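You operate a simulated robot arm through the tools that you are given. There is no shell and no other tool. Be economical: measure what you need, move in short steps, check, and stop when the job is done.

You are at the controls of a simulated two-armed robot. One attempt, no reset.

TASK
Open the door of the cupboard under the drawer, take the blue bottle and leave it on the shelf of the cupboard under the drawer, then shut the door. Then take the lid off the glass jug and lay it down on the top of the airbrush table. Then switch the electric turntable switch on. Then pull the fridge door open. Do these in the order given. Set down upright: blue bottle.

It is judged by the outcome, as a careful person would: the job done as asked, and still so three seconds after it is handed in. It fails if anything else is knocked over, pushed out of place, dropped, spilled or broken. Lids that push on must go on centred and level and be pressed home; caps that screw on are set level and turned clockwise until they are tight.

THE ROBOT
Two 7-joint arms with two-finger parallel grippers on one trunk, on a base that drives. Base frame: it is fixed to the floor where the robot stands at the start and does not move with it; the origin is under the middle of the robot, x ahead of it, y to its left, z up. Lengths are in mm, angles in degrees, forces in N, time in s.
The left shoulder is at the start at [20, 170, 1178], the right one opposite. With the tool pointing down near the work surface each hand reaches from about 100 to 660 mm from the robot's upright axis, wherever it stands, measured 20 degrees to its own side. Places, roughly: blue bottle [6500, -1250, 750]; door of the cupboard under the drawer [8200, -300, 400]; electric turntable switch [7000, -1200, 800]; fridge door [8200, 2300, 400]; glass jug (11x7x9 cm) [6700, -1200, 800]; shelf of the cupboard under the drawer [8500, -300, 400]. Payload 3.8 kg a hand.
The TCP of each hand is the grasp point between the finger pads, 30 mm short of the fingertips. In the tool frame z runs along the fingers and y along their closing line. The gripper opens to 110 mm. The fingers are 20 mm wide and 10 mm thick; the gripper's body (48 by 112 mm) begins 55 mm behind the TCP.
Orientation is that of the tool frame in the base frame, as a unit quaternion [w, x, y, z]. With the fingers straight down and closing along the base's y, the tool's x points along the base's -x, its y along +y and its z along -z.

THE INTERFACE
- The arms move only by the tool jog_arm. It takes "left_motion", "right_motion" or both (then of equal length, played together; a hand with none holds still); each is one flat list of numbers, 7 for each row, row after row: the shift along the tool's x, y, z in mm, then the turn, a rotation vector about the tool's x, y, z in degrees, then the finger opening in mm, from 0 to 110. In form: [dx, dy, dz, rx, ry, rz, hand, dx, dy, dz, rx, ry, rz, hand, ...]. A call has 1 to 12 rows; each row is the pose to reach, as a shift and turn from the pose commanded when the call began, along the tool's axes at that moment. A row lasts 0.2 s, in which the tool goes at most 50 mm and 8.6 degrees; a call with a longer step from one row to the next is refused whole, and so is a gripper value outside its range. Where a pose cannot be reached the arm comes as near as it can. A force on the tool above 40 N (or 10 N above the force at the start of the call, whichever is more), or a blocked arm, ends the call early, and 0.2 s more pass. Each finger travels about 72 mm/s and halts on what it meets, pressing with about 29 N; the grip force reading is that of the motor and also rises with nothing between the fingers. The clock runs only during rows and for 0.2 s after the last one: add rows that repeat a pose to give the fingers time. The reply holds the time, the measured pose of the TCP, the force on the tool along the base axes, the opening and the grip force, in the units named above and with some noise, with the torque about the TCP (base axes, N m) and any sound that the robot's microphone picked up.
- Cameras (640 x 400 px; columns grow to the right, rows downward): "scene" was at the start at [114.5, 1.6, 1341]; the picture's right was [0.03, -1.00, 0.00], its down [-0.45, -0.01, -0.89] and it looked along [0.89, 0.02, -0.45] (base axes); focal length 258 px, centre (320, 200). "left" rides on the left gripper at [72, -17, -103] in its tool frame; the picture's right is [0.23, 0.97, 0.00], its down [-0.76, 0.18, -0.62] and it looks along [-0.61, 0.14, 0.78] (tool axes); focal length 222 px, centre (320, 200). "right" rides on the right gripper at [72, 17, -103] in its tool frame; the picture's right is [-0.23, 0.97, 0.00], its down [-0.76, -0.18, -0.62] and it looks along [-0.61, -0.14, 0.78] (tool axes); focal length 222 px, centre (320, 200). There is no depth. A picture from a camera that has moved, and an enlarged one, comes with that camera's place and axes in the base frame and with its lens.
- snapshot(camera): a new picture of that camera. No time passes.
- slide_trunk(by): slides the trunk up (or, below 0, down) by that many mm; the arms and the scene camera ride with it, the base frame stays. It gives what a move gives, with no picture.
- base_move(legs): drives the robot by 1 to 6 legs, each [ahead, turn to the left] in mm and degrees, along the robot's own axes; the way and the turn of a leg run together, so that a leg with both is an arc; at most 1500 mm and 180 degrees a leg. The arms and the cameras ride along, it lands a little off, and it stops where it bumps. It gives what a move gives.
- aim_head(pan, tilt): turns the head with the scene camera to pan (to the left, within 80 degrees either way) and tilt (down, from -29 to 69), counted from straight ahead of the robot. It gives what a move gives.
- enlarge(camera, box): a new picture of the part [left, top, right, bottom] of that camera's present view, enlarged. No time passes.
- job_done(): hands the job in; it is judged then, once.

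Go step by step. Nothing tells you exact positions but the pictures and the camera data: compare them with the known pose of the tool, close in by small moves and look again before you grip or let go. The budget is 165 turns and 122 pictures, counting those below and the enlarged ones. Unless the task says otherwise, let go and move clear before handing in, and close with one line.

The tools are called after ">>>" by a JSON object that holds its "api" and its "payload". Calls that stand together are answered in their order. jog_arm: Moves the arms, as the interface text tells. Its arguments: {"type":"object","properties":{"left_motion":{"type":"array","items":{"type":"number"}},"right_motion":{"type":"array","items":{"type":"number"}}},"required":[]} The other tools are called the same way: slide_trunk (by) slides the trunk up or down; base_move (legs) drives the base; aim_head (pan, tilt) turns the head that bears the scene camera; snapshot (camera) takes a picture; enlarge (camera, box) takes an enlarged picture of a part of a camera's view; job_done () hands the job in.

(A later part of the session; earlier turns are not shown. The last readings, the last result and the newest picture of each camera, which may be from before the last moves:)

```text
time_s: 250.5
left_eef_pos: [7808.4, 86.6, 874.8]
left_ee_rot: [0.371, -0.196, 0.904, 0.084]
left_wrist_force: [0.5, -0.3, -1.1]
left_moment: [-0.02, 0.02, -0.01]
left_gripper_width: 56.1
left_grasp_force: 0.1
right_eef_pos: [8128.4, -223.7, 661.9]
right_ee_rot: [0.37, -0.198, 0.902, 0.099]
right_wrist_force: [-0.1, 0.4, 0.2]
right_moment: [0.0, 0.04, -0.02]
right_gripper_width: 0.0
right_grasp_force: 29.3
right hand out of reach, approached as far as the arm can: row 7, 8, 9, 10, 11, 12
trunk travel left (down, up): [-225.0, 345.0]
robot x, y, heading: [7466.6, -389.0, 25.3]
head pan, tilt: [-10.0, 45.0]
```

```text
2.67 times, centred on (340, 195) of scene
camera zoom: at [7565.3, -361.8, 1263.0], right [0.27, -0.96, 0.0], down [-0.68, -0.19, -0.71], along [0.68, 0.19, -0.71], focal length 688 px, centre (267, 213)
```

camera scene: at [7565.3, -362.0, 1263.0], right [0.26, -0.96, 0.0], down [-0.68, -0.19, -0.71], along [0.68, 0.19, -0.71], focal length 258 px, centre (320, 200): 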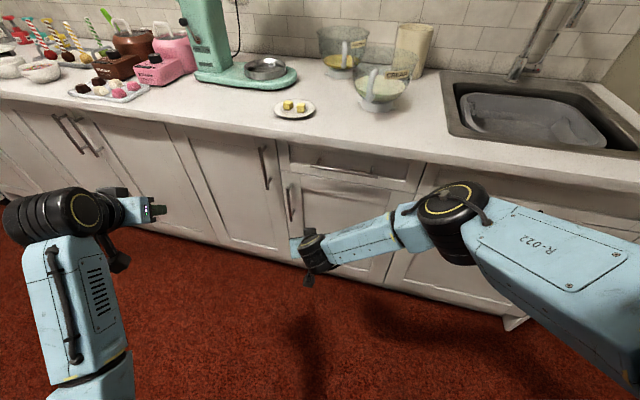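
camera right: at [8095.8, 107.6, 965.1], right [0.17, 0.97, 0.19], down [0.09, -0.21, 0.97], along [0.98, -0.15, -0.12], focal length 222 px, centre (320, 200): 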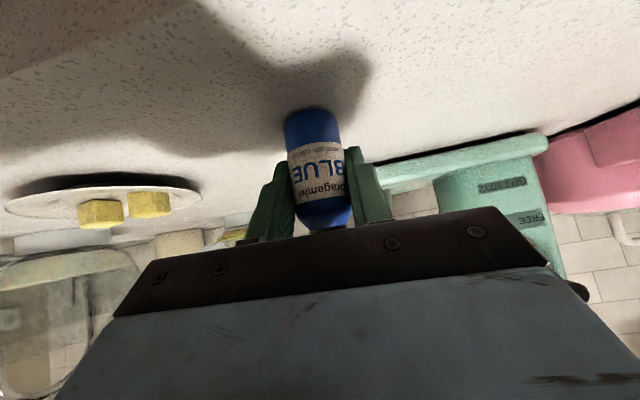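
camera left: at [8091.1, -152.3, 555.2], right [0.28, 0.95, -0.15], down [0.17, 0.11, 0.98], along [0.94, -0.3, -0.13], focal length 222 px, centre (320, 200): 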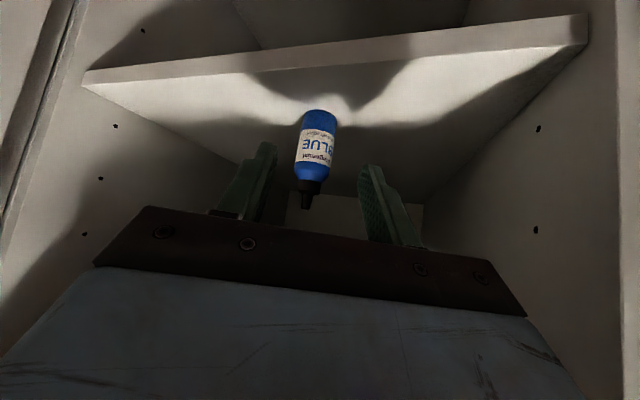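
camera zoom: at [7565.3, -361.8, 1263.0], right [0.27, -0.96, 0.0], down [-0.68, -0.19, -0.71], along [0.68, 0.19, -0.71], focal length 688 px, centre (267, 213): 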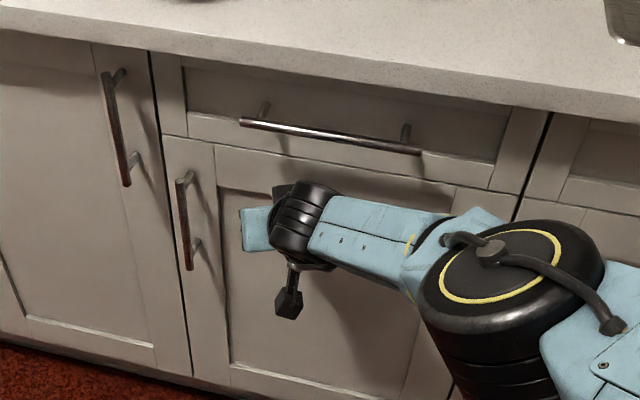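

The cupboard is shut with the bottle inside. I tuck both hands into fingers-down poses and drive to the airbrush table for the jug.

>>> {"api": "jog_arm", "payload": {"right_motion": [10, -10, -41, 0, 2, 0, 0, 20, -20, -82, 0, 6, 0, 10, 30, -32, -123, 0, 11, 0, 20, 40, -43, -164, 0, 16, 0, 30, 50, -54, -205, 0, 22, 0, 40, 60, -65, -246, 0, 28, 0, 50, 70, -76, -288, 0, 34, 0, 60, 80, -87, -330, 0, 40, 0, 60, 90, -97, -372, 0, 45, 0, 60], "left_motion": [13, -6, -13, 0, 2, 0, 60, 26, -12, -26, 0, 6, 0, 60, 40, -20, -40, 0, 11, 0, 60, 53, -26, -53, 0, 16, 0, 60, 66, -33, -66, 0, 22, 0, 60, 80, -40, -80, 0, 28, 0, 60, 93, -46, -93, 0, 34, 0, 60, 106, -53, -106, 0, 40, 0, 60, 120, -60, -120, 0, 45, 0, 60]}}

>>> {"api": "base_move", "payload": {"legs": [[-150, 0], [0, -100], [0, -90], [650, 0], [0, 75]]}}

>>> {"api": "aim_head", "payload": {"pan": 0, "tilt": 50}}

>>> {"api": "snapshot", "payload": {"camera": "scene"}}

```text
time_s: 252.5
left_eef_pos: [7678.0, -39.2, 873.1]
left_ee_rot: [-0.004, -0.215, 0.977, 0.003]
left_wrist_force: [0.7, 0.6, -1.0]
left_moment: [0.02, 0.0, 0.03]
left_gripper_width: 60.0
left_grasp_force: 0.1
right_eef_pos: [7878.7, -457.7, 857.8]
right_ee_rot: [-0.003, -0.223, 0.975, 0.015]
right_wrist_force: [-0.2, -0.6, 0.4]
right_moment: [-0.03, 0.03, 0.0]
right_gripper_width: 60.2
right_grasp_force: 0.1
trunk travel left (down, up): [-225.0, 345.0]
robot x, y, heading: [7464.2, -390.5, 25.4]
head pan, tilt: [-10.0, 45.0]
```

```text
time_s: 268.5
left_eef_pos: [6918.6, -967.5, 874.4]
left_ee_rot: [0.001, 0.71, 0.704, 0.004]
left_wrist_force: [0.5, -0.3, 0.4]
left_moment: [0.04, 0.01, 0.01]
left_gripper_width: 59.8
left_grasp_force: 0.1
right_eef_pos: [6456.0, -971.5, 858.0]
right_ee_rot: [0.01, 0.703, 0.711, 0.011]
right_wrist_force: [0.4, 0.6, -0.4]
right_moment: [-0.03, 0.0, 0.01]
right_gripper_width: 60.0
right_grasp_force: 0.0
trunk travel left (down, up): [-225.0, 345.0]
robot x, y, heading: [6687.8, -628.7, -89.4]
head pan, tilt: [-10.0, 45.0]
```

```text
time_s: 269.2
left_eef_pos: [6918.7, -966.8, 873.3]
left_ee_rot: [0.002, 0.71, 0.705, 0.006]
left_wrist_force: [0.8, 1.0, 0.4]
left_moment: [-0.01, 0.01, 0.01]
left_gripper_width: 59.9
left_grasp_force: 0.1
right_eef_pos: [6456.0, -972.8, 858.9]
right_ee_rot: [0.011, 0.703, 0.711, 0.012]
right_wrist_force: [0.7, 0.1, 0.5]
right_moment: [0.01, 0.02, 0.01]
right_gripper_width: 60.3
right_grasp_force: 0.0
trunk travel left (down, up): [-225.0, 345.0]
robot x, y, heading: [6687.6, -623.7, -89.8]
head pan, tilt: [0.0, 50.0]
```

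```text
43 pictures are left
camera scene: at [6692.7, -723.9, 1256.1], right [-1.0, 0.0, 0.0], down [0.0, 0.77, -0.64], along [0.0, -0.64, -0.77], focal length 258 px, centre (320, 200)
```

scene: 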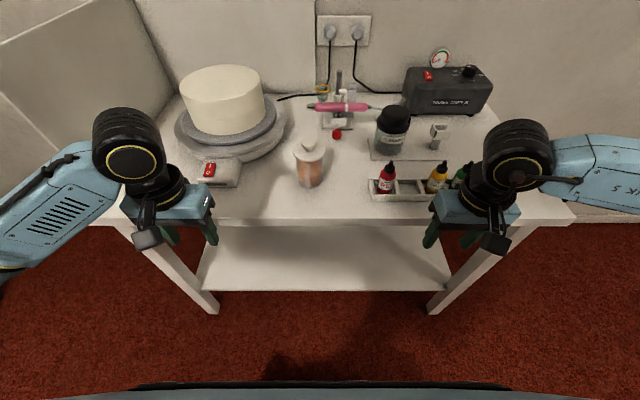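

>>> {"api": "enlarge", "payload": {"camera": "scene", "box": [190, 110, 390, 235]}}

```text
3.20 times, centred on (290, 172) of scene
camera zoom: at [6692.7, -723.9, 1256.1], right [-1.0, 0.0, 0.0], down [0.0, 0.77, -0.64], along [0.0, -0.64, -0.77], focal length 825 px, centre (416, 288)
```

zoom: 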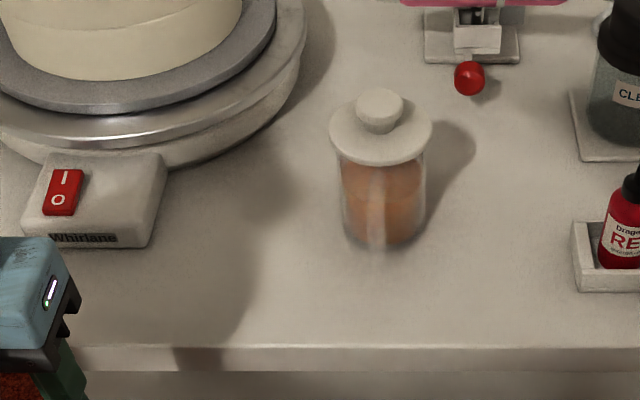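

The knob is roughly at (6718, -1170, ~910). I raise the trunk and bring the left hand over it for a closer look.

>>> {"api": "slide_trunk", "payload": {"by": 110}}

>>> {"api": "jog_arm", "payload": {"left_motion": [-5, -20, -15, 0, 0, 0, 60, -20, -50, -15, 0, 0, 0, 60, -45, -85, -15, 0, 0, 0, 60, -75, -120, -15, 0, 0, 0, 60, -105, -150, -15, 0, 0, 0, 60, -135, -175, -15, 0, 0, 0, 60, -160, -200, -15, 0, 0, 0, 60, -160, -200, -15, 0, 0, 0, 60]}}

>>> {"api": "snapshot", "payload": {"camera": "left"}}

>>> {"api": "snapshot", "payload": {"camera": "scene"}}

```text
time_s: 270.6
left_eef_pos: [6918.6, -966.6, 983.8]
left_ee_rot: [0.001, 0.709, 0.705, 0.005]
left_wrist_force: [0.4, 0.3, -0.2]
left_moment: [0.03, 0.0, 0.03]
left_gripper_width: 60.0
left_grasp_force: 0.0
right_eef_pos: [6455.9, -973.3, 967.3]
right_ee_rot: [0.011, 0.704, 0.71, 0.012]
right_wrist_force: [-0.5, -0.4, 0.8]
right_moment: [0.0, 0.01, -0.01]
right_gripper_width: 60.0
right_grasp_force: 0.1
trunk travel left (down, up): [-335.0, 235.0]
robot x, y, heading: [6690.2, -627.8, -89.8]
head pan, tilt: [0.0, 50.0]
```

```text
time_s: 272.4
left_eef_pos: [6719.7, -1125.0, 998.1]
left_ee_rot: [0.001, 0.71, 0.705, 0.005]
left_wrist_force: [-0.6, -0.7, -0.8]
left_moment: [-0.01, 0.02, -0.06]
left_gripper_width: 59.8
left_grasp_force: 0.1
right_eef_pos: [6457.0, -972.6, 968.7]
right_ee_rot: [0.012, 0.703, 0.711, 0.011]
right_wrist_force: [-0.2, 0.2, 1.1]
right_moment: [0.0, 0.03, 0.01]
right_gripper_width: 59.8
right_grasp_force: 0.0
trunk travel left (down, up): [-335.0, 235.0]
robot x, y, heading: [6688.1, -622.1, -89.4]
head pan, tilt: [0.0, 50.0]
```

```text
41 pictures are left
camera left: at [6702.9, -1052.8, 1102.2], right [0.98, 0.22, 0.01], down [0.17, -0.77, 0.62], along [0.14, -0.6, -0.78], focal length 222 px, centre (320, 200)
```

left: 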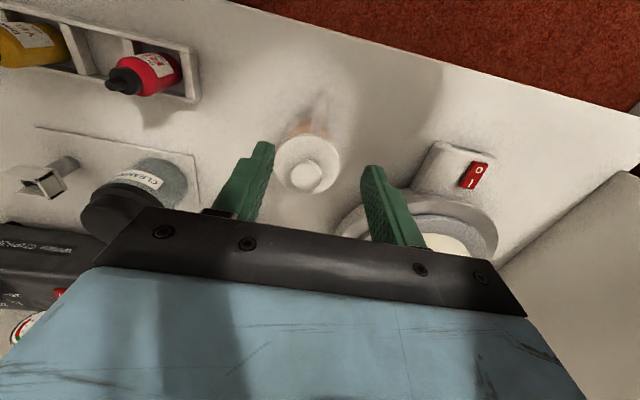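

```text
40 pictures are left
camera scene: at [6693.3, -723.7, 1366.1], right [-1.0, -0.01, 0.0], down [0.0, 0.77, -0.64], along [0.0, -0.64, -0.77], focal length 258 px, centre (320, 200)
```

scene: 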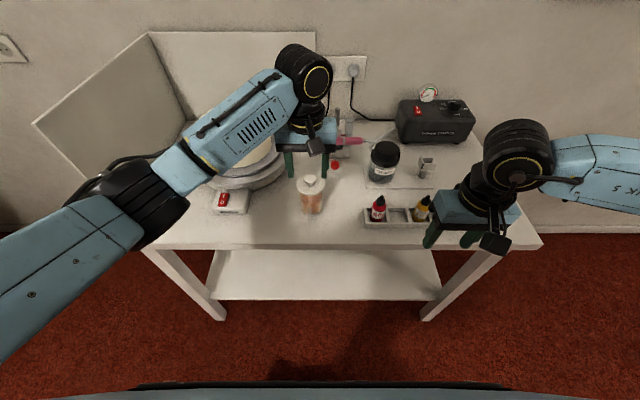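

Triangulation puts the knob top at about (6718, -1176, 903). I centre over it, lower to 950, and look again.

>>> {"api": "jog_arm", "payload": {"left_motion": [-17, -1, 10, 0, 0, 0, 55, -34, -2, 20, 0, 0, 0, 50, -51, -2, 34, 0, 0, 0, 50, -51, -2, 46, 0, 0, 0, 50, -51, -2, 46, 0, 0, 0, 50]}}

>>> {"api": "snapshot", "payload": {"camera": "left"}}

>>> {"api": "enlarge", "payload": {"camera": "scene", "box": [230, 110, 390, 210]}}

```text
time_s: 273.6
left_eef_pos: [6716.3, -1174.7, 952.0]
left_ee_rot: [0.001, 0.71, 0.704, 0.005]
left_wrist_force: [-0.1, 0.4, 0.7]
left_moment: [-0.01, -0.01, 0.0]
left_gripper_width: 49.9
left_grasp_force: 0.0
right_eef_pos: [6455.8, -972.6, 967.6]
right_ee_rot: [0.011, 0.703, 0.711, 0.012]
right_wrist_force: [-0.6, 0.8, -0.4]
right_moment: [0.02, 0.01, 0.02]
right_gripper_width: 59.9
right_grasp_force: 0.1
trunk travel left (down, up): [-335.0, 235.0]
robot x, y, heading: [6688.7, -626.2, -89.7]
head pan, tilt: [0.0, 50.0]
```

```text
39 pictures are left
camera left: at [6698.9, -1103.1, 1055.0], right [0.98, 0.22, 0.01], down [0.17, -0.77, 0.62], along [0.14, -0.6, -0.78], focal length 222 px, centre (320, 200)
```

left: 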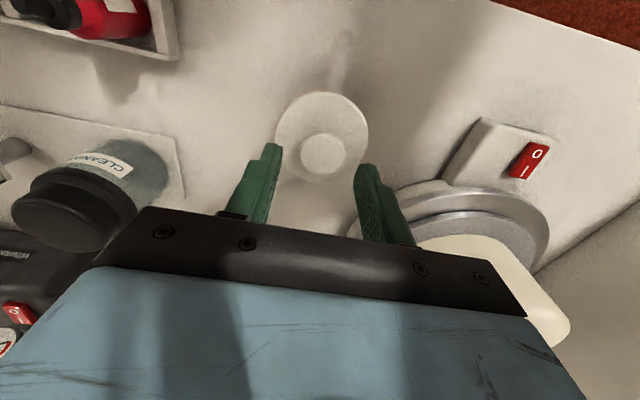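

```text
4.00 times, centred on (310, 160) of scene
camera zoom: at [6692.6, -723.9, 1366.1], right [-1.0, -0.01, 0.0], down [0.0, 0.77, -0.64], along [0.0, -0.64, -0.77], focal length 1032 px, centre (360, 360)
```

zoom: 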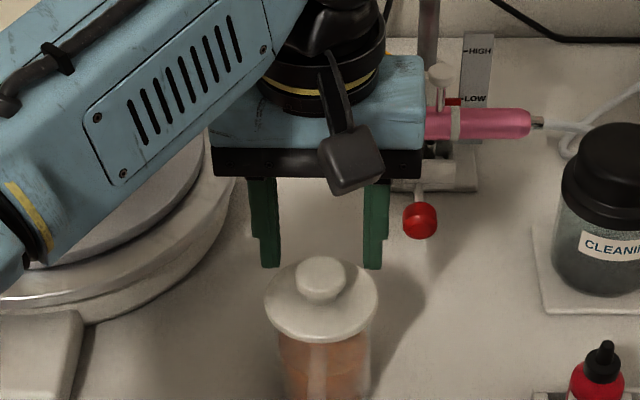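

Lid top is at z≈884 and the knob top at z≈907. I descend until the fingertips are just above the lid and close on the knob.

>>> {"api": "jog_arm", "payload": {"left_motion": [0, 2, 10, 0, 0, 0, 50, 0, 2, 20, 0, 0, 0, 50, 0, 2, 27, 0, 0, 0, 50, 0, 2, 33, 0, 0, 0, 50, 0, 2, 33, 0, 0, 0, 40, 0, 2, 33, 0, 0, 0, 28, 0, 2, 33, 0, 0, 0, 16, 0, 2, 33, 0, 0, 0, 8, 0, 2, 33, 0, 0, 0, 5]}}

>>> {"api": "enlarge", "payload": {"camera": "scene", "box": [230, 110, 390, 210]}}

```text
time_s: 274.9
left_eef_pos: [6716.8, -1178.9, 925.6]
left_ee_rot: [0.003, 0.71, 0.704, -0.002]
left_wrist_force: [2.7, 5.9, 15.6]
left_moment: [0.26, -0.13, 0.02]
left_gripper_width: 31.5
left_grasp_force: 3.2
right_eef_pos: [6456.4, -971.2, 968.1]
right_ee_rot: [0.011, 0.703, 0.711, 0.011]
right_wrist_force: [-0.8, 0.2, -0.1]
right_moment: [-0.01, -0.02, 0.0]
right_gripper_width: 60.2
right_grasp_force: 0.1
trunk travel left (down, up): [-335.0, 235.0]
robot x, y, heading: [6691.2, -625.3, -89.7]
head pan, tilt: [0.0, 50.0]
stopped in row 6 (left hand): the force on the tool passed its limit at 42 N (the readings are from after the stop); the commanded pose is now the measured one
```

```text
4.00 times, centred on (310, 160) of scene
camera zoom: at [6693.1, -722.9, 1366.0], right [-1.0, -0.01, 0.0], down [0.0, 0.77, -0.64], along [0.0, -0.64, -0.77], focal length 1032 px, centre (360, 360)
```

zoom: 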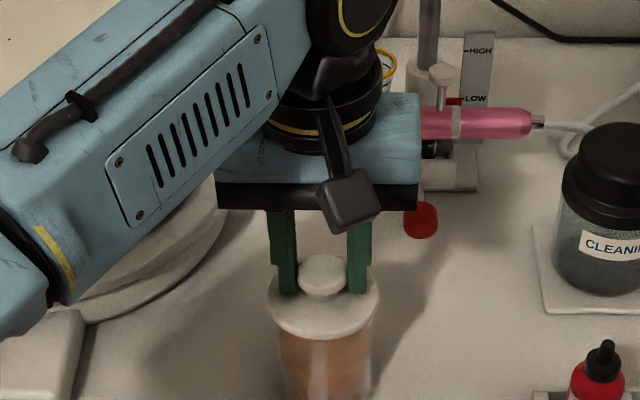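

The fingertips touched the lid (top at z≈895). I raise 4 mm and close on the knob.

>>> {"api": "jog_arm", "payload": {"left_motion": [-2, 0, -4, 0, 0, 0, 36, -2, 0, -4, 0, 0, 0, 30, -2, 0, -4, 0, 0, 0, 22, -2, 0, -4, 0, 0, 0, 14, -2, 0, -4, 0, 0, 0, 8, -2, 0, -4, 0, 0, 0, 8]}}

>>> {"api": "enlarge", "payload": {"camera": "scene", "box": [230, 110, 390, 210]}}

```text
time_s: 276.3
left_eef_pos: [6717.3, -1180.8, 926.0]
left_ee_rot: [0.003, 0.71, 0.704, 0.0]
left_wrist_force: [0.3, 0.4, -0.1]
left_moment: [0.02, -0.01, -0.05]
left_gripper_width: 28.4
left_grasp_force: 28.9
right_eef_pos: [6457.0, -972.1, 967.9]
right_ee_rot: [0.011, 0.703, 0.711, 0.011]
right_wrist_force: [0.0, -0.5, -0.2]
right_moment: [-0.04, -0.02, 0.0]
right_gripper_width: 60.2
right_grasp_force: 0.1
trunk travel left (down, up): [-335.0, 235.0]
robot x, y, heading: [6689.5, -624.2, -89.7]
head pan, tilt: [0.0, 50.0]
heard: snap
```

```text
4.00 times, centred on (310, 160) of scene
camera zoom: at [6692.8, -723.9, 1366.0], right [-1.0, -0.01, 0.0], down [0.0, 0.77, -0.64], along [0.0, -0.64, -0.77], focal length 1032 px, centre (360, 360)
```

zoom: 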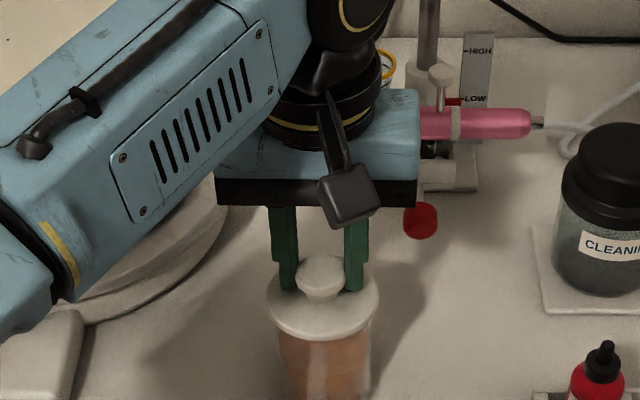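

The knob is gripped. A snap was heard, probably the lid seating or unseating. I pull gently straight up.

>>> {"api": "jog_arm", "payload": {"left_motion": [0, 0, -4, 0, 0, 0, 5, 0, 0, -8, 0, 0, 0, 5, 0, 0, -12, 0, 0, 0, 5, 0, 0, -17, 0, 0, 0, 5, 0, 0, -22, 0, 0, 0, 5, 0, 0, -22, 0, 0, 0, 5]}}

>>> {"api": "enlarge", "payload": {"camera": "scene", "box": [230, 110, 390, 210]}}

```text
time_s: 277.7
left_eef_pos: [6718.1, -1181.0, 948.6]
left_ee_rot: [0.003, 0.711, 0.703, 0.001]
left_wrist_force: [-0.4, -0.1, 0.0]
left_moment: [-0.01, 0.03, 0.0]
left_gripper_width: 28.6
left_grasp_force: 29.0
right_eef_pos: [6455.9, -972.2, 967.7]
right_ee_rot: [0.011, 0.703, 0.711, 0.011]
right_wrist_force: [-0.7, 0.3, -0.4]
right_moment: [0.02, 0.02, -0.03]
right_gripper_width: 60.1
right_grasp_force: 0.1
trunk travel left (down, up): [-335.0, 235.0]
robot x, y, heading: [6688.7, -625.1, -89.8]
head pan, tilt: [0.0, 50.0]
```

```text
4.00 times, centred on (310, 160) of scene
camera zoom: at [6692.8, -723.9, 1366.0], right [-1.0, -0.01, 0.0], down [0.0, 0.77, -0.64], along [0.0, -0.64, -0.77], focal length 1032 px, centre (360, 360)
```

zoom: 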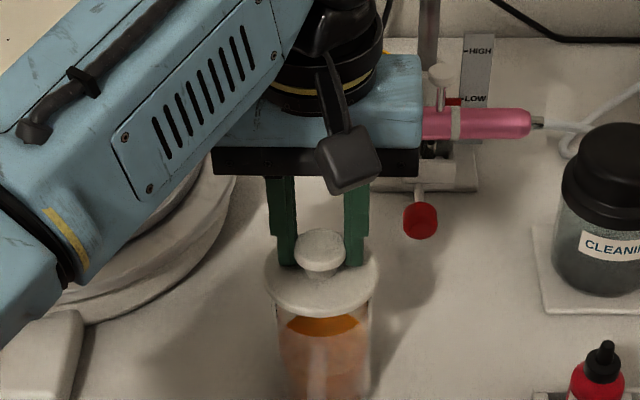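

The lid came off alone and the jug stays put. I lift it clear and carry it to the free spot near (6815, -1125).

>>> {"api": "jog_arm", "payload": {"left_motion": [0, 0, -15, 0, 0, 0, 5, 0, 0, -35, 0, 0, 0, 5, 0, 0, -55, 0, 0, 0, 5, 14, 24, -55, 0, 0, 0, 5, 28, 48, -55, 0, 0, 0, 5, 42, 73, -55, 0, 0, 0, 5, 56, 97, -55, 0, 0, 0, 5, 56, 97, -30, 0, 0, 0, 5, 56, 97, 0, 0, 0, 0, 5, 56, 97, 30, 0, 0, 0, 5, 56, 97, 60, 0, 0, 0, 5]}}

>>> {"api": "snapshot", "payload": {"camera": "left"}}

>>> {"api": "enlarge", "payload": {"camera": "scene", "box": [190, 130, 390, 255]}}

```text
time_s: 280.1
left_eef_pos: [6815.9, -1126.2, 889.7]
left_ee_rot: [0.003, 0.71, 0.704, 0.0]
left_wrist_force: [0.2, -0.2, -0.1]
left_moment: [0.03, -0.02, 0.0]
left_gripper_width: 29.0
left_grasp_force: 29.7
right_eef_pos: [6456.5, -972.2, 967.8]
right_ee_rot: [0.011, 0.703, 0.711, 0.01]
right_wrist_force: [0.2, 0.3, 0.6]
right_moment: [-0.03, -0.01, 0.04]
right_gripper_width: 60.1
right_grasp_force: 0.0
trunk travel left (down, up): [-335.0, 235.0]
robot x, y, heading: [6689.8, -626.5, -89.6]
head pan, tilt: [0.0, 50.0]
```

```text
34 pictures are left
camera left: at [6798.4, -1053.0, 992.8], right [0.98, 0.22, 0.0], down [0.17, -0.76, 0.63], along [0.14, -0.61, -0.78], focal length 222 px, centre (320, 200)
```

left: 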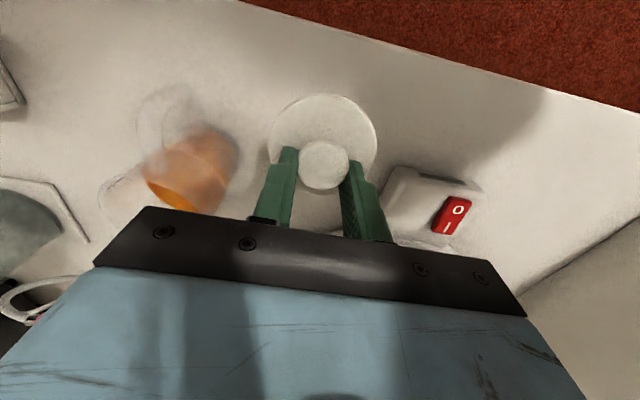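

```text
3.20 times, centred on (290, 192) of scene
camera zoom: at [6692.8, -724.0, 1366.0], right [-1.0, -0.01, 0.0], down [0.0, 0.77, -0.64], along [0.0, -0.64, -0.77], focal length 825 px, centre (416, 224)
```

zoom: 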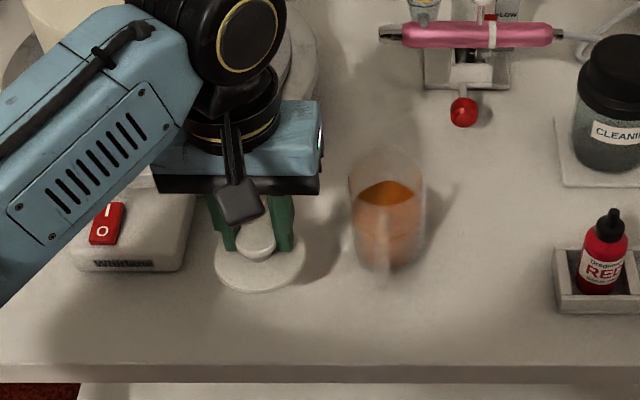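

The spot is clear. I shift 12 mm towards the front and lower gently to contact.

>>> {"api": "jog_arm", "payload": {"left_motion": [6, 2, 10, 0, 0, 0, 5, 12, 4, 20, 0, 0, 0, 5, 12, 4, 26, 0, 0, 0, 5, 12, 4, 29, 0, 0, 0, 5, 12, 4, 32, 0, 0, 0, 5, 12, 4, 35, 0, 0, 0, 5, 12, 4, 38, 0, 0, 0, 5, 12, 4, 41, 0, 0, 0, 5, 12, 4, 44, 0, 0, 0, 5]}}

>>> {"api": "enlarge", "payload": {"camera": "scene", "box": [190, 130, 390, 255]}}

```text
time_s: 282.1
left_eef_pos: [6818.5, -1114.4, 845.7]
left_ee_rot: [0.003, 0.71, 0.704, 0.0]
left_wrist_force: [0.5, 0.2, -0.3]
left_moment: [-0.02, -0.01, 0.02]
left_gripper_width: 28.8
left_grasp_force: 28.5
right_eef_pos: [6456.0, -972.2, 967.9]
right_ee_rot: [0.011, 0.702, 0.712, 0.011]
right_wrist_force: [0.2, 0.0, -0.6]
right_moment: [0.03, 0.01, 0.04]
right_gripper_width: 59.9
right_grasp_force: 0.0
trunk travel left (down, up): [-335.0, 235.0]
robot x, y, heading: [6689.6, -625.1, -89.5]
head pan, tilt: [0.0, 50.0]
```

```text
3.20 times, centred on (290, 192) of scene
camera zoom: at [6692.8, -723.9, 1366.0], right [-1.0, -0.01, 0.0], down [0.0, 0.77, -0.64], along [0.0, -0.64, -0.77], focal length 825 px, centre (416, 224)
```

zoom: 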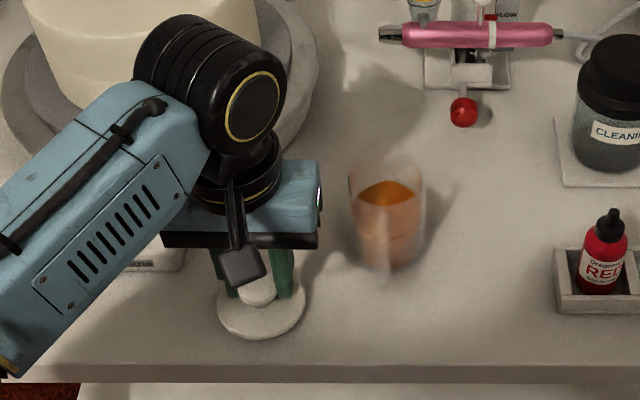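

No contact yet, so I continue in 2 mm steps.

>>> {"api": "jog_arm", "payload": {"left_motion": [0, 0, 2, 0, 0, 0, 5, 0, 0, 4, 0, 0, 0, 5, 0, 0, 6, 0, 0, 0, 5, 0, 0, 8, 0, 0, 0, 5, 0, 0, 10, 0, 0, 0, 5, 0, 0, 12, 0, 0, 0, 5]}}

>>> {"api": "enlarge", "payload": {"camera": "scene", "box": [190, 130, 390, 255]}}

```text
time_s: 283.3
left_eef_pos: [6818.5, -1118.3, 842.0]
left_ee_rot: [0.005, 0.71, 0.704, -0.006]
left_wrist_force: [-0.2, 5.0, 14.8]
left_moment: [0.42, -0.03, 0.01]
left_gripper_width: 28.5
left_grasp_force: 29.3
right_eef_pos: [6455.9, -972.6, 967.4]
right_ee_rot: [0.011, 0.703, 0.711, 0.011]
right_wrist_force: [0.3, -1.4, -0.3]
right_moment: [0.03, -0.01, -0.02]
right_gripper_width: 59.8
right_grasp_force: 0.1
trunk travel left (down, up): [-335.0, 235.0]
robot x, y, heading: [6690.8, -627.5, -89.7]
head pan, tilt: [0.0, 50.0]
stopped in row 5 (left hand): the force on the tool passed its limit at 43 N (the readings are from after the stop); the commanded pose is now the measured one
```

```text
3.20 times, centred on (290, 192) of scene
camera zoom: at [6692.6, -723.4, 1366.0], right [-1.0, -0.01, 0.0], down [0.0, 0.77, -0.64], along [0.0, -0.64, -0.77], focal length 825 px, centre (416, 224)
```

zoom: 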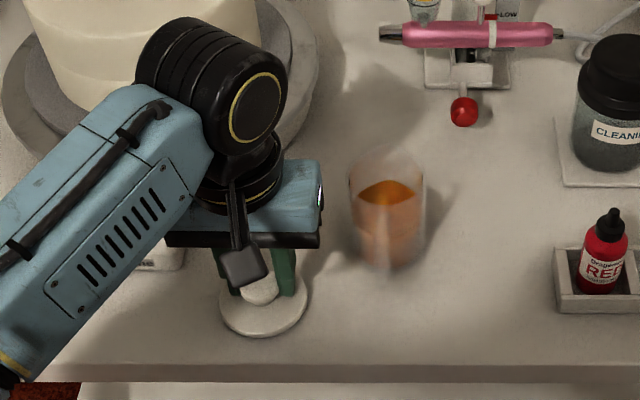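

The lid rests on the table. I release it and rise.

>>> {"api": "jog_arm", "payload": {"left_motion": [0, 0, -1, 0, 0, 0, 26, 0, 0, -1, 0, 0, 0, 34, 0, 0, -1, 0, 0, 0, 42, 0, 0, -1, 0, 0, 0, 50, 0, 0, -1, 0, 0, 0, 56, 0, 0, -12, 0, 0, 0, 56, 0, 0, -30, 0, 0, 0, 56, 0, 0, -60, 0, 0, 0, 56, 0, 0, -95, 0, 0, 0, 56, 0, 0, -130, 0, 0, 0, 56]}}

>>> {"api": "enlarge", "payload": {"camera": "scene", "box": [140, 110, 380, 260]}}

>>> {"api": "snapshot", "payload": {"camera": "left"}}

```text
time_s: 285.5
left_eef_pos: [6816.4, -1114.2, 970.8]
left_ee_rot: [0.005, 0.709, 0.705, -0.002]
left_wrist_force: [-0.7, -0.3, 0.5]
left_moment: [-0.03, 0.01, -0.03]
left_gripper_width: 56.1
left_grasp_force: 0.1
right_eef_pos: [6456.8, -971.8, 967.1]
right_ee_rot: [0.013, 0.702, 0.712, 0.01]
right_wrist_force: [0.2, 0.0, 0.1]
right_moment: [0.01, 0.01, 0.02]
right_gripper_width: 60.3
right_grasp_force: 0.1
trunk travel left (down, up): [-335.0, 235.0]
robot x, y, heading: [6690.3, -627.2, -89.6]
head pan, tilt: [0.0, 50.0]
```

```text
2.67 times, centred on (260, 185) of scene
camera zoom: at [6693.3, -723.7, 1366.1], right [-1.0, -0.01, 0.0], down [0.0, 0.77, -0.64], along [0.0, -0.64, -0.77], focal length 688 px, centre (480, 240)
```

zoom: 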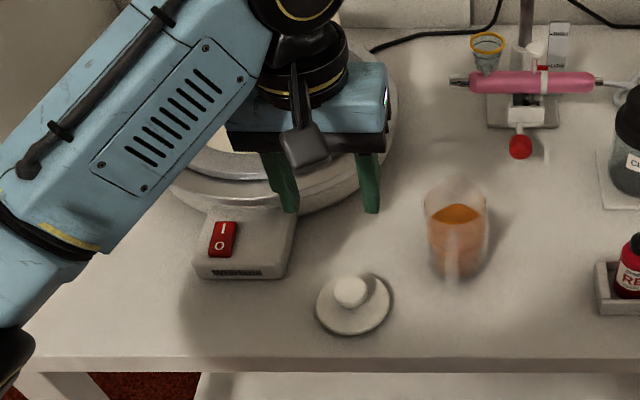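

```text
29 pictures are left
camera left: at [6800.5, -1040.8, 1073.8], right [0.98, 0.22, 0.0], down [0.17, -0.76, 0.63], along [0.14, -0.62, -0.78], focal length 222 px, centre (320, 200)
```

left: 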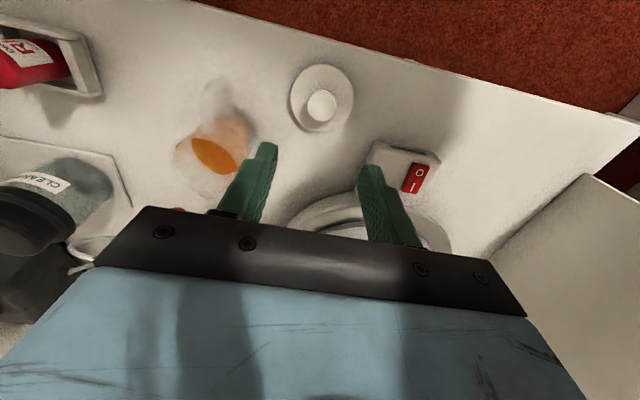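

The lid lies flat on the table and the jug is undisturbed. Next is the rocker: "I" is its far end, near (6948, -1175, ~845). I close the left fingers, tilt the hand away from the cake, and hover nearby to check.

>>> {"api": "jog_arm", "payload": {"left_motion": [0, 25, 0, 0, -5, 0, 40, -8, 50, 5, 0, -10, 0, 20, -18, 80, 15, 0, -16, 0, 0, -30, 105, 25, 0, -22, 0, 0, -40, 125, 35, 0, -28, 0, 0, -40, 134, 45, 0, -30, 0, 0, -40, 134, 45, 0, -30, 0, 0]}}

>>> {"api": "snapshot", "payload": {"camera": "left"}}

>>> {"api": "enlarge", "payload": {"camera": "scene", "box": [100, 110, 300, 235]}}

```text
time_s: 287.1
left_eef_pos: [6953.6, -1156.1, 926.1]
left_ee_rot: [0.188, 0.685, 0.679, -0.188]
left_wrist_force: [-0.5, 0.2, 0.1]
left_moment: [0.01, -0.01, 0.02]
left_gripper_width: 0.0
left_grasp_force: 29.2
right_eef_pos: [6457.3, -972.6, 968.6]
right_ee_rot: [0.011, 0.703, 0.711, 0.011]
right_wrist_force: [0.6, 0.5, -0.3]
right_moment: [0.01, -0.02, 0.0]
right_gripper_width: 60.1
right_grasp_force: 0.1
trunk travel left (down, up): [-335.0, 235.0]
robot x, y, heading: [6691.7, -625.1, -89.7]
head pan, tilt: [0.0, 50.0]
```

```text
28 pictures are left
camera left: at [6936.7, -1040.6, 977.9], right [0.98, 0.19, -0.11], down [0.17, -0.34, 0.92], along [0.13, -0.92, -0.36], focal length 222 px, centre (320, 200)
```

left: 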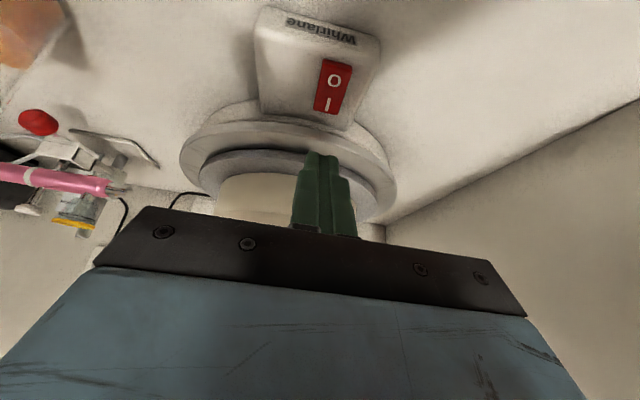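

```text
3.20 times, centred on (200, 172) of scene
camera zoom: at [6692.9, -723.8, 1366.1], right [-1.0, -0.01, 0.0], down [0.0, 0.77, -0.64], along [0.0, -0.64, -0.77], focal length 825 px, centre (704, 288)
```

zoom: 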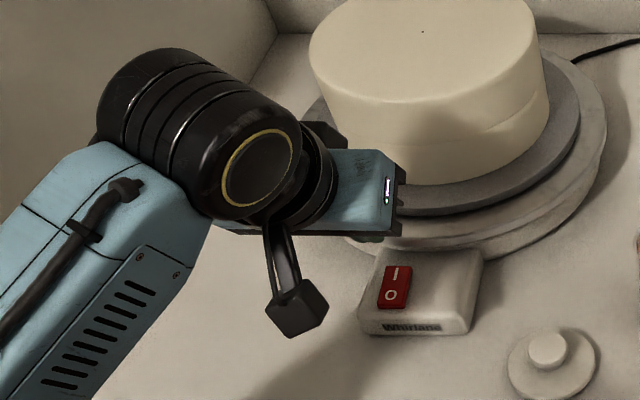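

The "I" mark triangulates to (6952, -1169, 850). I move slightly to the far side and press down in small steps.

>>> {"api": "jog_arm", "payload": {"left_motion": [-6, -2, 3.6, 0, 0, 0, 0, 1.7, -2, 16.5, 0, 0, 0, 0, 8.4, -2, 27.7, 0, 0, 0, 0, 12.5, -2, 34.6, 0, 0, 0, 0, 14.5, -2, 38, 0, 0, 0, 0, 16, -2, 40.6, 0, 0, 0, 0, 17.6, -2, 43.2, 0, 0, 0, 0, 19.1, -2, 45.7, 0, 0, 0, 0]}}

>>> {"api": "snapshot", "payload": {"camera": "left"}}

```text
time_s: 288.9
left_eef_pos: [6950.9, -1164.0, 875.4]
left_ee_rot: [0.186, 0.685, 0.679, -0.187]
left_wrist_force: [-0.3, -0.2, 0.2]
left_moment: [0.02, 0.02, 0.01]
left_gripper_width: 0.0
left_grasp_force: 28.6
right_eef_pos: [6456.0, -972.5, 968.2]
right_ee_rot: [0.011, 0.702, 0.712, 0.011]
right_wrist_force: [-0.3, -0.3, -0.4]
right_moment: [-0.05, -0.02, -0.02]
right_gripper_width: 60.1
right_grasp_force: 0.0
trunk travel left (down, up): [-335.0, 235.0]
robot x, y, heading: [6689.7, -626.4, -89.8]
head pan, tilt: [0.0, 50.0]
```

```text
26 pictures are left
camera left: at [6934.4, -1047.9, 928.7], right [0.98, 0.19, -0.11], down [0.17, -0.34, 0.92], along [0.13, -0.92, -0.36], focal length 222 px, centre (320, 200)
```

left: 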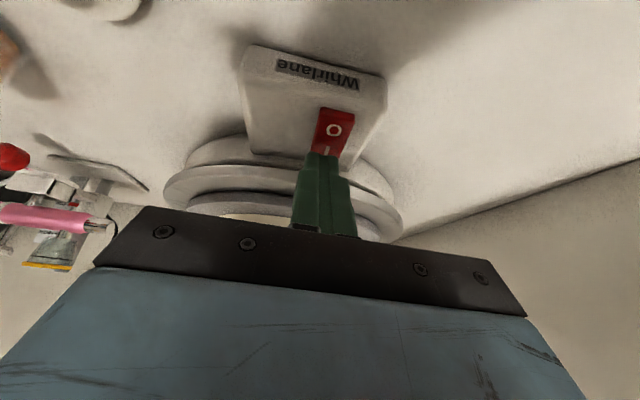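

The fingertips are over the "I" half but haven't touched yet. I continue pressing down.

>>> {"api": "jog_arm", "payload": {"left_motion": [1, 0, 1.7, 0, 0, 0, 0, 2.1, 0, 3.4, 0, 0, 0, 0, 3.1, 0, 5.2, 0, 0, 0, 0, 4.1, 0, 6.9, 0, 0, 0, 0, 5.1, 0, 8.6, 0, 0, 0, 0, 6.2, 0, 10.3, 0, 0, 0, 0, 7.2, 0, 12, 0, 0, 0, 0, 8.2, 0, 13.8, 0, 0, 0, 0]}}

>>> {"api": "snapshot", "payload": {"camera": "left"}}

```text
time_s: 290.6
left_eef_pos: [6951.1, -1167.4, 869.1]
left_ee_rot: [0.192, 0.683, 0.678, -0.193]
left_wrist_force: [-0.4, 7.2, 12.0]
left_moment: [0.1, 0.01, -0.13]
left_gripper_width: 0.0
left_grasp_force: 29.0
right_eef_pos: [6456.8, -972.3, 966.9]
right_ee_rot: [0.012, 0.703, 0.711, 0.01]
right_wrist_force: [-0.5, -0.3, -0.3]
right_moment: [0.01, -0.04, -0.02]
right_gripper_width: 59.8
right_grasp_force: 0.1
trunk travel left (down, up): [-335.0, 235.0]
robot x, y, heading: [6692.3, -620.8, -89.5]
head pan, tilt: [0.0, 50.0]
stopped in row 8 (left hand): the force on the tool passed its limit at 42 N (the readings are from after the stop); the commanded pose is now the measured one
```

```text
25 pictures are left
camera left: at [6935.0, -1050.8, 919.8], right [0.98, 0.19, -0.12], down [0.17, -0.32, 0.93], along [0.14, -0.93, -0.35], focal length 222 px, centre (320, 200)
```

left: 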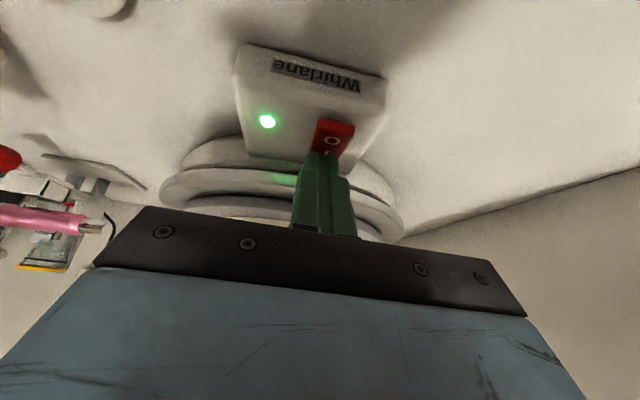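

The green light is on, so the turntable is switched on. I lift off and tuck the left hand.

>>> {"api": "jog_arm", "payload": {"left_motion": [-15, 0, -26, 0, 0, 0, 0, -31, 0, -52, 0, 0, 0, 0, -46, 0, -77, 0, 0, 0, 0, -18, -10, -93, 0, 5, 0, 10, 9, -20, -109, 0, 10, 0, 30, 36, -30, -125, 0, 15, 0, 50, 63, -40, -141, 0, 20, 0, 50, 90, -50, -157, 0, 25, 0, 50, 117, -60, -174, 0, 30, 0, 50]}}

>>> {"api": "snapshot", "payload": {"camera": "scene"}}

```text
time_s: 292.6
left_eef_pos: [6891.5, -975.9, 955.8]
left_ee_rot: [0.009, 0.709, 0.705, -0.008]
left_wrist_force: [-0.3, 0.2, 0.0]
left_moment: [0.01, 0.01, 0.02]
left_gripper_width: 49.9
left_grasp_force: 0.1
right_eef_pos: [6456.7, -972.2, 967.9]
right_ee_rot: [0.012, 0.702, 0.712, 0.01]
right_wrist_force: [-0.9, 0.6, 0.5]
right_moment: [0.0, 0.0, -0.03]
right_gripper_width: 60.0
right_grasp_force: 0.0
trunk travel left (down, up): [-335.0, 235.0]
robot x, y, heading: [6692.2, -623.9, -89.7]
head pan, tilt: [0.0, 50.0]
```

```text
24 pictures are left
camera scene: at [6693.0, -723.6, 1366.1], right [-1.0, -0.01, 0.0], down [0.0, 0.77, -0.64], along [0.0, -0.64, -0.77], focal length 258 px, centre (320, 200)
```

scene: 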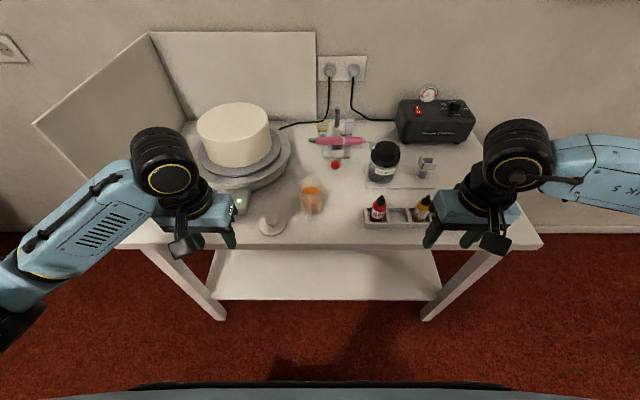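

All good here. I drive to the other end of the counter for the fridge.

>>> {"api": "base_move", "payload": {"legs": [[0, 90], [800, 0], [0, 89], [1000, 0], [700, 0]]}}

>>> {"api": "aim_head", "payload": {"pan": -30, "tilt": 35}}

>>> {"api": "snapshot", "payload": {"camera": "scene"}}

```text
time_s: 312.7
left_eef_pos: [7284.2, 1425.9, 955.3]
left_ee_rot: [0.009, -0.701, 0.713, 0.01]
left_wrist_force: [0.0, -0.4, -0.8]
left_moment: [-0.01, -0.01, -0.04]
left_gripper_width: 50.3
left_grasp_force: 0.0
right_eef_pos: [7719.7, 1416.1, 968.3]
right_ee_rot: [0.011, 0.708, -0.706, -0.011]
right_wrist_force: [0.6, 0.2, 0.0]
right_moment: [-0.05, 0.01, -0.02]
right_gripper_width: 59.9
right_grasp_force: 0.1
trunk travel left (down, up): [-335.0, 235.0]
robot x, y, heading: [7478.6, 1071.9, 90.1]
head pan, tilt: [0.0, 50.0]
```

```text
time_s: 313.6
left_eef_pos: [7284.0, 1424.5, 954.2]
left_ee_rot: [0.009, -0.701, 0.713, 0.01]
left_wrist_force: [-0.2, 0.3, -0.5]
left_moment: [-0.01, 0.04, 0.01]
left_gripper_width: 50.3
left_grasp_force: 0.0
right_eef_pos: [7718.6, 1416.8, 969.0]
right_ee_rot: [0.011, 0.707, -0.707, -0.012]
right_wrist_force: [0.2, 0.2, -0.5]
right_moment: [-0.03, 0.0, 0.03]
right_gripper_width: 60.2
right_grasp_force: 0.0
trunk travel left (down, up): [-335.0, 235.0]
robot x, y, heading: [7481.1, 1068.0, 89.7]
head pan, tilt: [-30.0, 35.0]
```

```text
23 pictures are left
camera scene: at [7527.1, 1167.6, 1387.7], right [0.86, -0.5, 0.0], down [-0.29, -0.5, -0.82], along [0.41, 0.71, -0.57], focal length 258 px, centre (320, 200)
```

scene: 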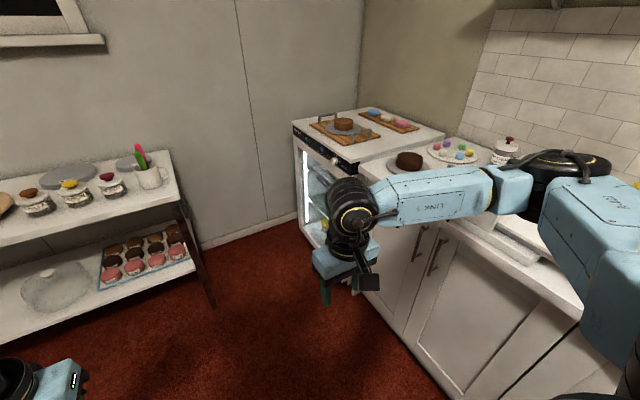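

>>> {"api": "base_move", "payload": {"legs": [[500, 0], [0, -45]]}}

>>> {"api": "aim_head", "payload": {"pan": 0, "tilt": 40}}

>>> {"api": "snapshot", "payload": {"camera": "scene"}}

```text
time_s: 318.6
left_eef_pos: [7587.6, 1968.9, 955.6]
left_ee_rot: [0.012, -0.379, 0.925, 0.006]
left_wrist_force: [0.4, -0.5, -0.2]
left_moment: [0.0, 0.01, 0.02]
left_gripper_width: 50.0
left_grasp_force: 0.1
right_eef_pos: [7892.0, 1657.8, 967.0]
right_ee_rot: [-0.006, -0.388, 0.922, 0.016]
right_wrist_force: [0.1, 0.4, -0.8]
right_moment: [0.01, 0.02, 0.02]
right_gripper_width: 59.9
right_grasp_force: 0.1
trunk travel left (down, up): [-335.0, 235.0]
robot x, y, heading: [7479.0, 1581.2, 45.3]
head pan, tilt: [-30.0, 35.0]
```

```text
time_s: 319.6
left_eef_pos: [7588.1, 1969.0, 955.2]
left_ee_rot: [0.011, -0.379, 0.925, 0.006]
left_wrist_force: [0.5, 0.4, 0.5]
left_moment: [-0.03, 0.0, 0.03]
left_gripper_width: 50.2
left_grasp_force: 0.0
right_eef_pos: [7892.1, 1658.6, 967.2]
right_ee_rot: [-0.005, -0.387, 0.922, 0.014]
right_wrist_force: [0.0, -0.1, 0.6]
right_moment: [-0.01, -0.03, -0.03]
right_gripper_width: 60.0
right_grasp_force: 0.1
trunk travel left (down, up): [-335.0, 235.0]
robot x, y, heading: [7482.6, 1582.3, 45.3]
head pan, tilt: [0.0, 40.0]
```

```text
22 pictures are left
camera scene: at [7557.5, 1653.0, 1380.2], right [0.71, -0.71, 0.0], down [-0.45, -0.46, -0.77], along [0.54, 0.54, -0.64], focal length 258 px, centre (320, 200)
```

scene: 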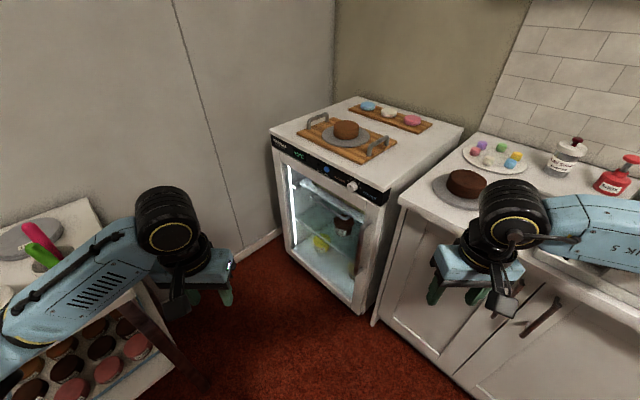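

>>> {"api": "enlarge", "payload": {"camera": "scene", "box": [240, 120, 440, 345]}}

```text
1.78 times, centred on (340, 232) of scene
camera zoom: at [7557.5, 1653.0, 1380.2], right [0.71, -0.71, 0.0], down [-0.45, -0.46, -0.77], along [0.54, 0.54, -0.64], focal length 458 px, centre (284, 142)
```

zoom: 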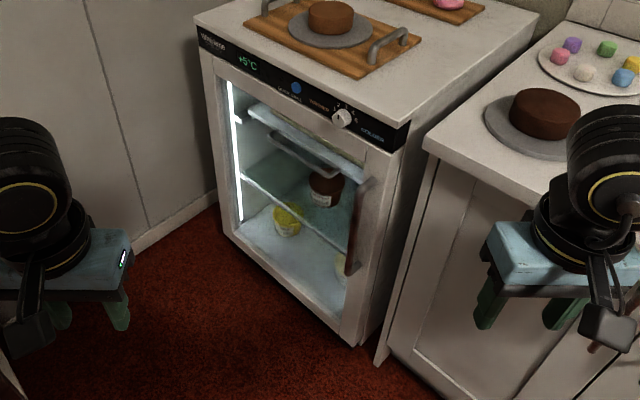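

The fridge has a glass door with a vertical bar handle on its right side, at about (8130, 2000, z 390–720), so it hinges on the left. I position the robot so the left arm can pull it.

>>> {"api": "base_move", "payload": {"legs": [[250, 0], [0, -45], [-180, 0]]}}

>>> {"api": "slide_trunk", "payload": {"by": -290}}

>>> {"api": "aim_head", "payload": {"pan": 20, "tilt": 40}}

>>> {"api": "snapshot", "payload": {"camera": "scene"}}

```text
time_s: 324.6
left_eef_pos: [7827.7, 1954.2, 955.8]
left_ee_rot: [0.012, 0.009, 1.0, 0.001]
left_wrist_force: [0.2, 1.0, -0.2]
left_moment: [-0.02, 0.01, -0.01]
left_gripper_width: 50.0
left_grasp_force: 0.1
right_eef_pos: [7820.3, 1518.4, 968.9]
right_ee_rot: [0.001, -0.001, 1.0, 0.016]
right_wrist_force: [-0.3, -1.3, 0.3]
right_moment: [-0.02, -0.01, -0.03]
right_gripper_width: 60.0
right_grasp_force: 0.1
trunk travel left (down, up): [-335.0, 235.0]
robot x, y, heading: [7473.9, 1759.1, -0.0]
head pan, tilt: [0.0, 40.0]
```

```text
time_s: 327.5
left_eef_pos: [7828.8, 1953.5, 666.2]
left_ee_rot: [0.013, 0.008, 1.0, 0.001]
left_wrist_force: [0.1, 0.5, 0.1]
left_moment: [0.01, 0.0, 0.03]
left_gripper_width: 49.9
left_grasp_force: 0.0
right_eef_pos: [7821.0, 1517.6, 677.8]
right_ee_rot: [0.002, -0.001, 1.0, 0.016]
right_wrist_force: [0.9, -0.2, 0.2]
right_moment: [0.0, 0.01, -0.05]
right_gripper_width: 59.7
right_grasp_force: 0.1
trunk travel left (down, up): [-45.0, 525.0]
robot x, y, heading: [7473.0, 1756.8, -0.4]
head pan, tilt: [0.0, 40.0]
```

```text
time_s: 328.4
left_eef_pos: [7829.1, 1952.9, 665.1]
left_ee_rot: [0.013, 0.009, 1.0, 0.0]
left_wrist_force: [0.2, 0.7, 0.0]
left_moment: [-0.01, -0.03, -0.02]
left_gripper_width: 50.2
left_grasp_force: 0.1
right_eef_pos: [7820.6, 1517.4, 677.8]
right_ee_rot: [0.002, -0.001, 1.0, 0.015]
right_wrist_force: [-0.2, -0.7, 0.9]
right_moment: [-0.02, 0.0, -0.02]
right_gripper_width: 60.2
right_grasp_force: 0.1
trunk travel left (down, up): [-45.0, 525.0]
robot x, y, heading: [7478.1, 1754.0, -0.3]
head pan, tilt: [20.0, 40.0]
```

```text
20 pictures are left
camera scene: at [7578.2, 1783.7, 1090.2], right [0.34, -0.94, 0.0], down [-0.61, -0.22, -0.77], along [0.72, 0.26, -0.64], focal length 258 px, centre (320, 200)
```

scene: 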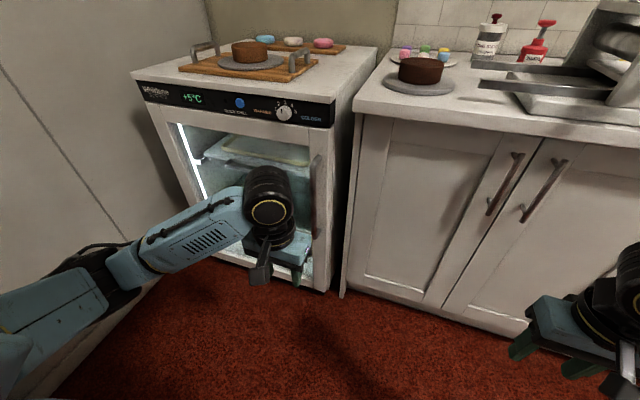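

The handle is near (8110, 1985), with its middle at z≈630. I pitch the left hand 44° and bring it to just in front of the bar.

>>> {"api": "jog_arm", "payload": {"left_motion": [-20, 5, 2, 0, -7, 0, 55, -50, 10, 5, 0, -14, 0, 55, -85, 16, 8, 0, -21, 0, 55, -120, 22, 10, 0, -28, 0, 55, -155, 27, 12, 0, -36, 0, 55, -188, 31, 15, 0, -44, 0, 55, -188, 31, 15, 0, -44, 0, 55]}}

>>> {"api": "snapshot", "payload": {"camera": "left"}}

```text
time_s: 330.0
left_eef_pos: [8018.5, 1981.2, 657.4]
left_ee_rot: [0.387, 0.009, 0.922, -0.003]
left_wrist_force: [0.1, -0.1, -0.1]
left_moment: [-0.01, -0.02, -0.01]
left_gripper_width: 54.8
left_grasp_force: 0.1
right_eef_pos: [7821.0, 1518.5, 677.7]
right_ee_rot: [0.001, -0.001, 1.0, 0.016]
right_wrist_force: [-1.0, -0.9, -0.8]
right_moment: [-0.01, 0.01, -0.01]
right_gripper_width: 59.9
right_grasp_force: 0.0
trunk travel left (down, up): [-45.0, 525.0]
robot x, y, heading: [7471.4, 1756.5, -0.1]
head pan, tilt: [20.0, 40.0]
```

```text
19 pictures are left
camera left: at [7893.9, 1966.3, 677.5], right [-0.14, 0.98, -0.16], down [0.09, 0.17, 0.98], along [0.99, 0.13, -0.11], focal length 222 px, centre (320, 200)
```

left: 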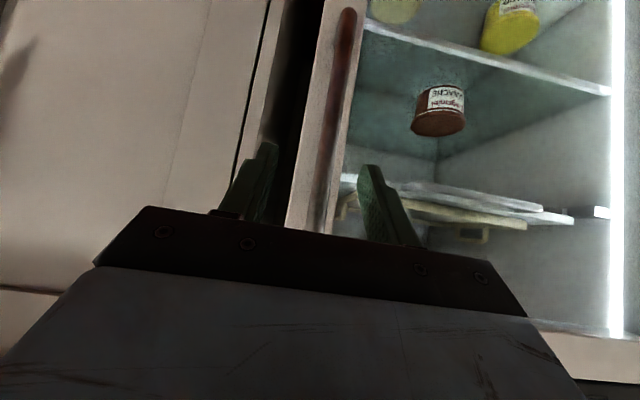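

The bar is slightly left of centre, at y≈1994. I correct by 13 mm, advance onto it, and close.

>>> {"api": "jog_arm", "payload": {"left_motion": [-9, 6, 22, 0, 0, 0, 55, -18, 13, 43, 0, 0, 0, 55, -27, 13, 65, 0, 0, 0, 55, -36, 13, 86, 0, 0, 0, 55, -36, 13, 86, 0, 0, 0, 45, -36, 13, 86, 0, 0, 0, 30, -36, 13, 86, 0, 0, 0, 15, -36, 13, 86, 0, 0, 0, 5, -36, 13, 86, 0, 0, 0, 0]}}

>>> {"api": "snapshot", "payload": {"camera": "left"}}

```text
time_s: 331.0
left_eef_pos: [8099.8, 1991.6, 622.7]
left_ee_rot: [0.387, 0.008, 0.922, -0.002]
left_wrist_force: [-13.7, -1.5, 6.0]
left_moment: [0.03, -0.92, 0.02]
left_gripper_width: 45.1
left_grasp_force: 0.0
right_eef_pos: [7819.9, 1518.6, 678.4]
right_ee_rot: [0.002, -0.002, 1.0, 0.017]
right_wrist_force: [0.0, 0.1, -0.2]
right_moment: [0.02, -0.01, -0.02]
right_gripper_width: 59.9
right_grasp_force: 0.0
trunk travel left (down, up): [-45.0, 525.0]
robot x, y, heading: [7474.4, 1759.7, -0.5]
head pan, tilt: [20.0, 40.0]
stopped in row 5 (left hand): the force on the tool passed its limit at 78 N (the readings are from after the stop); the commanded pose is now the measured one
```

```text
18 pictures are left
camera left: at [7975.3, 1977.1, 643.3], right [-0.14, 0.98, -0.16], down [0.09, 0.17, 0.98], along [0.99, 0.12, -0.12], focal length 222 px, centre (320, 200)
```

left: 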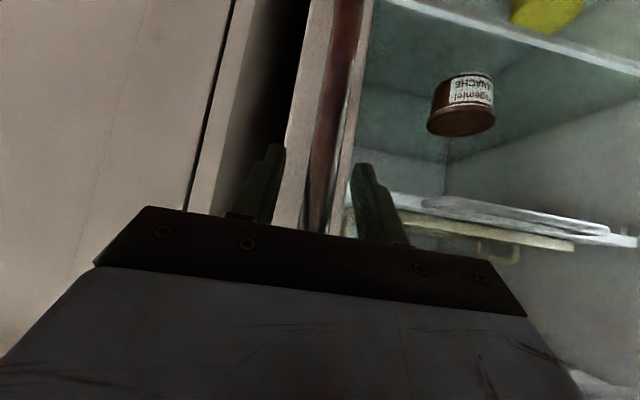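

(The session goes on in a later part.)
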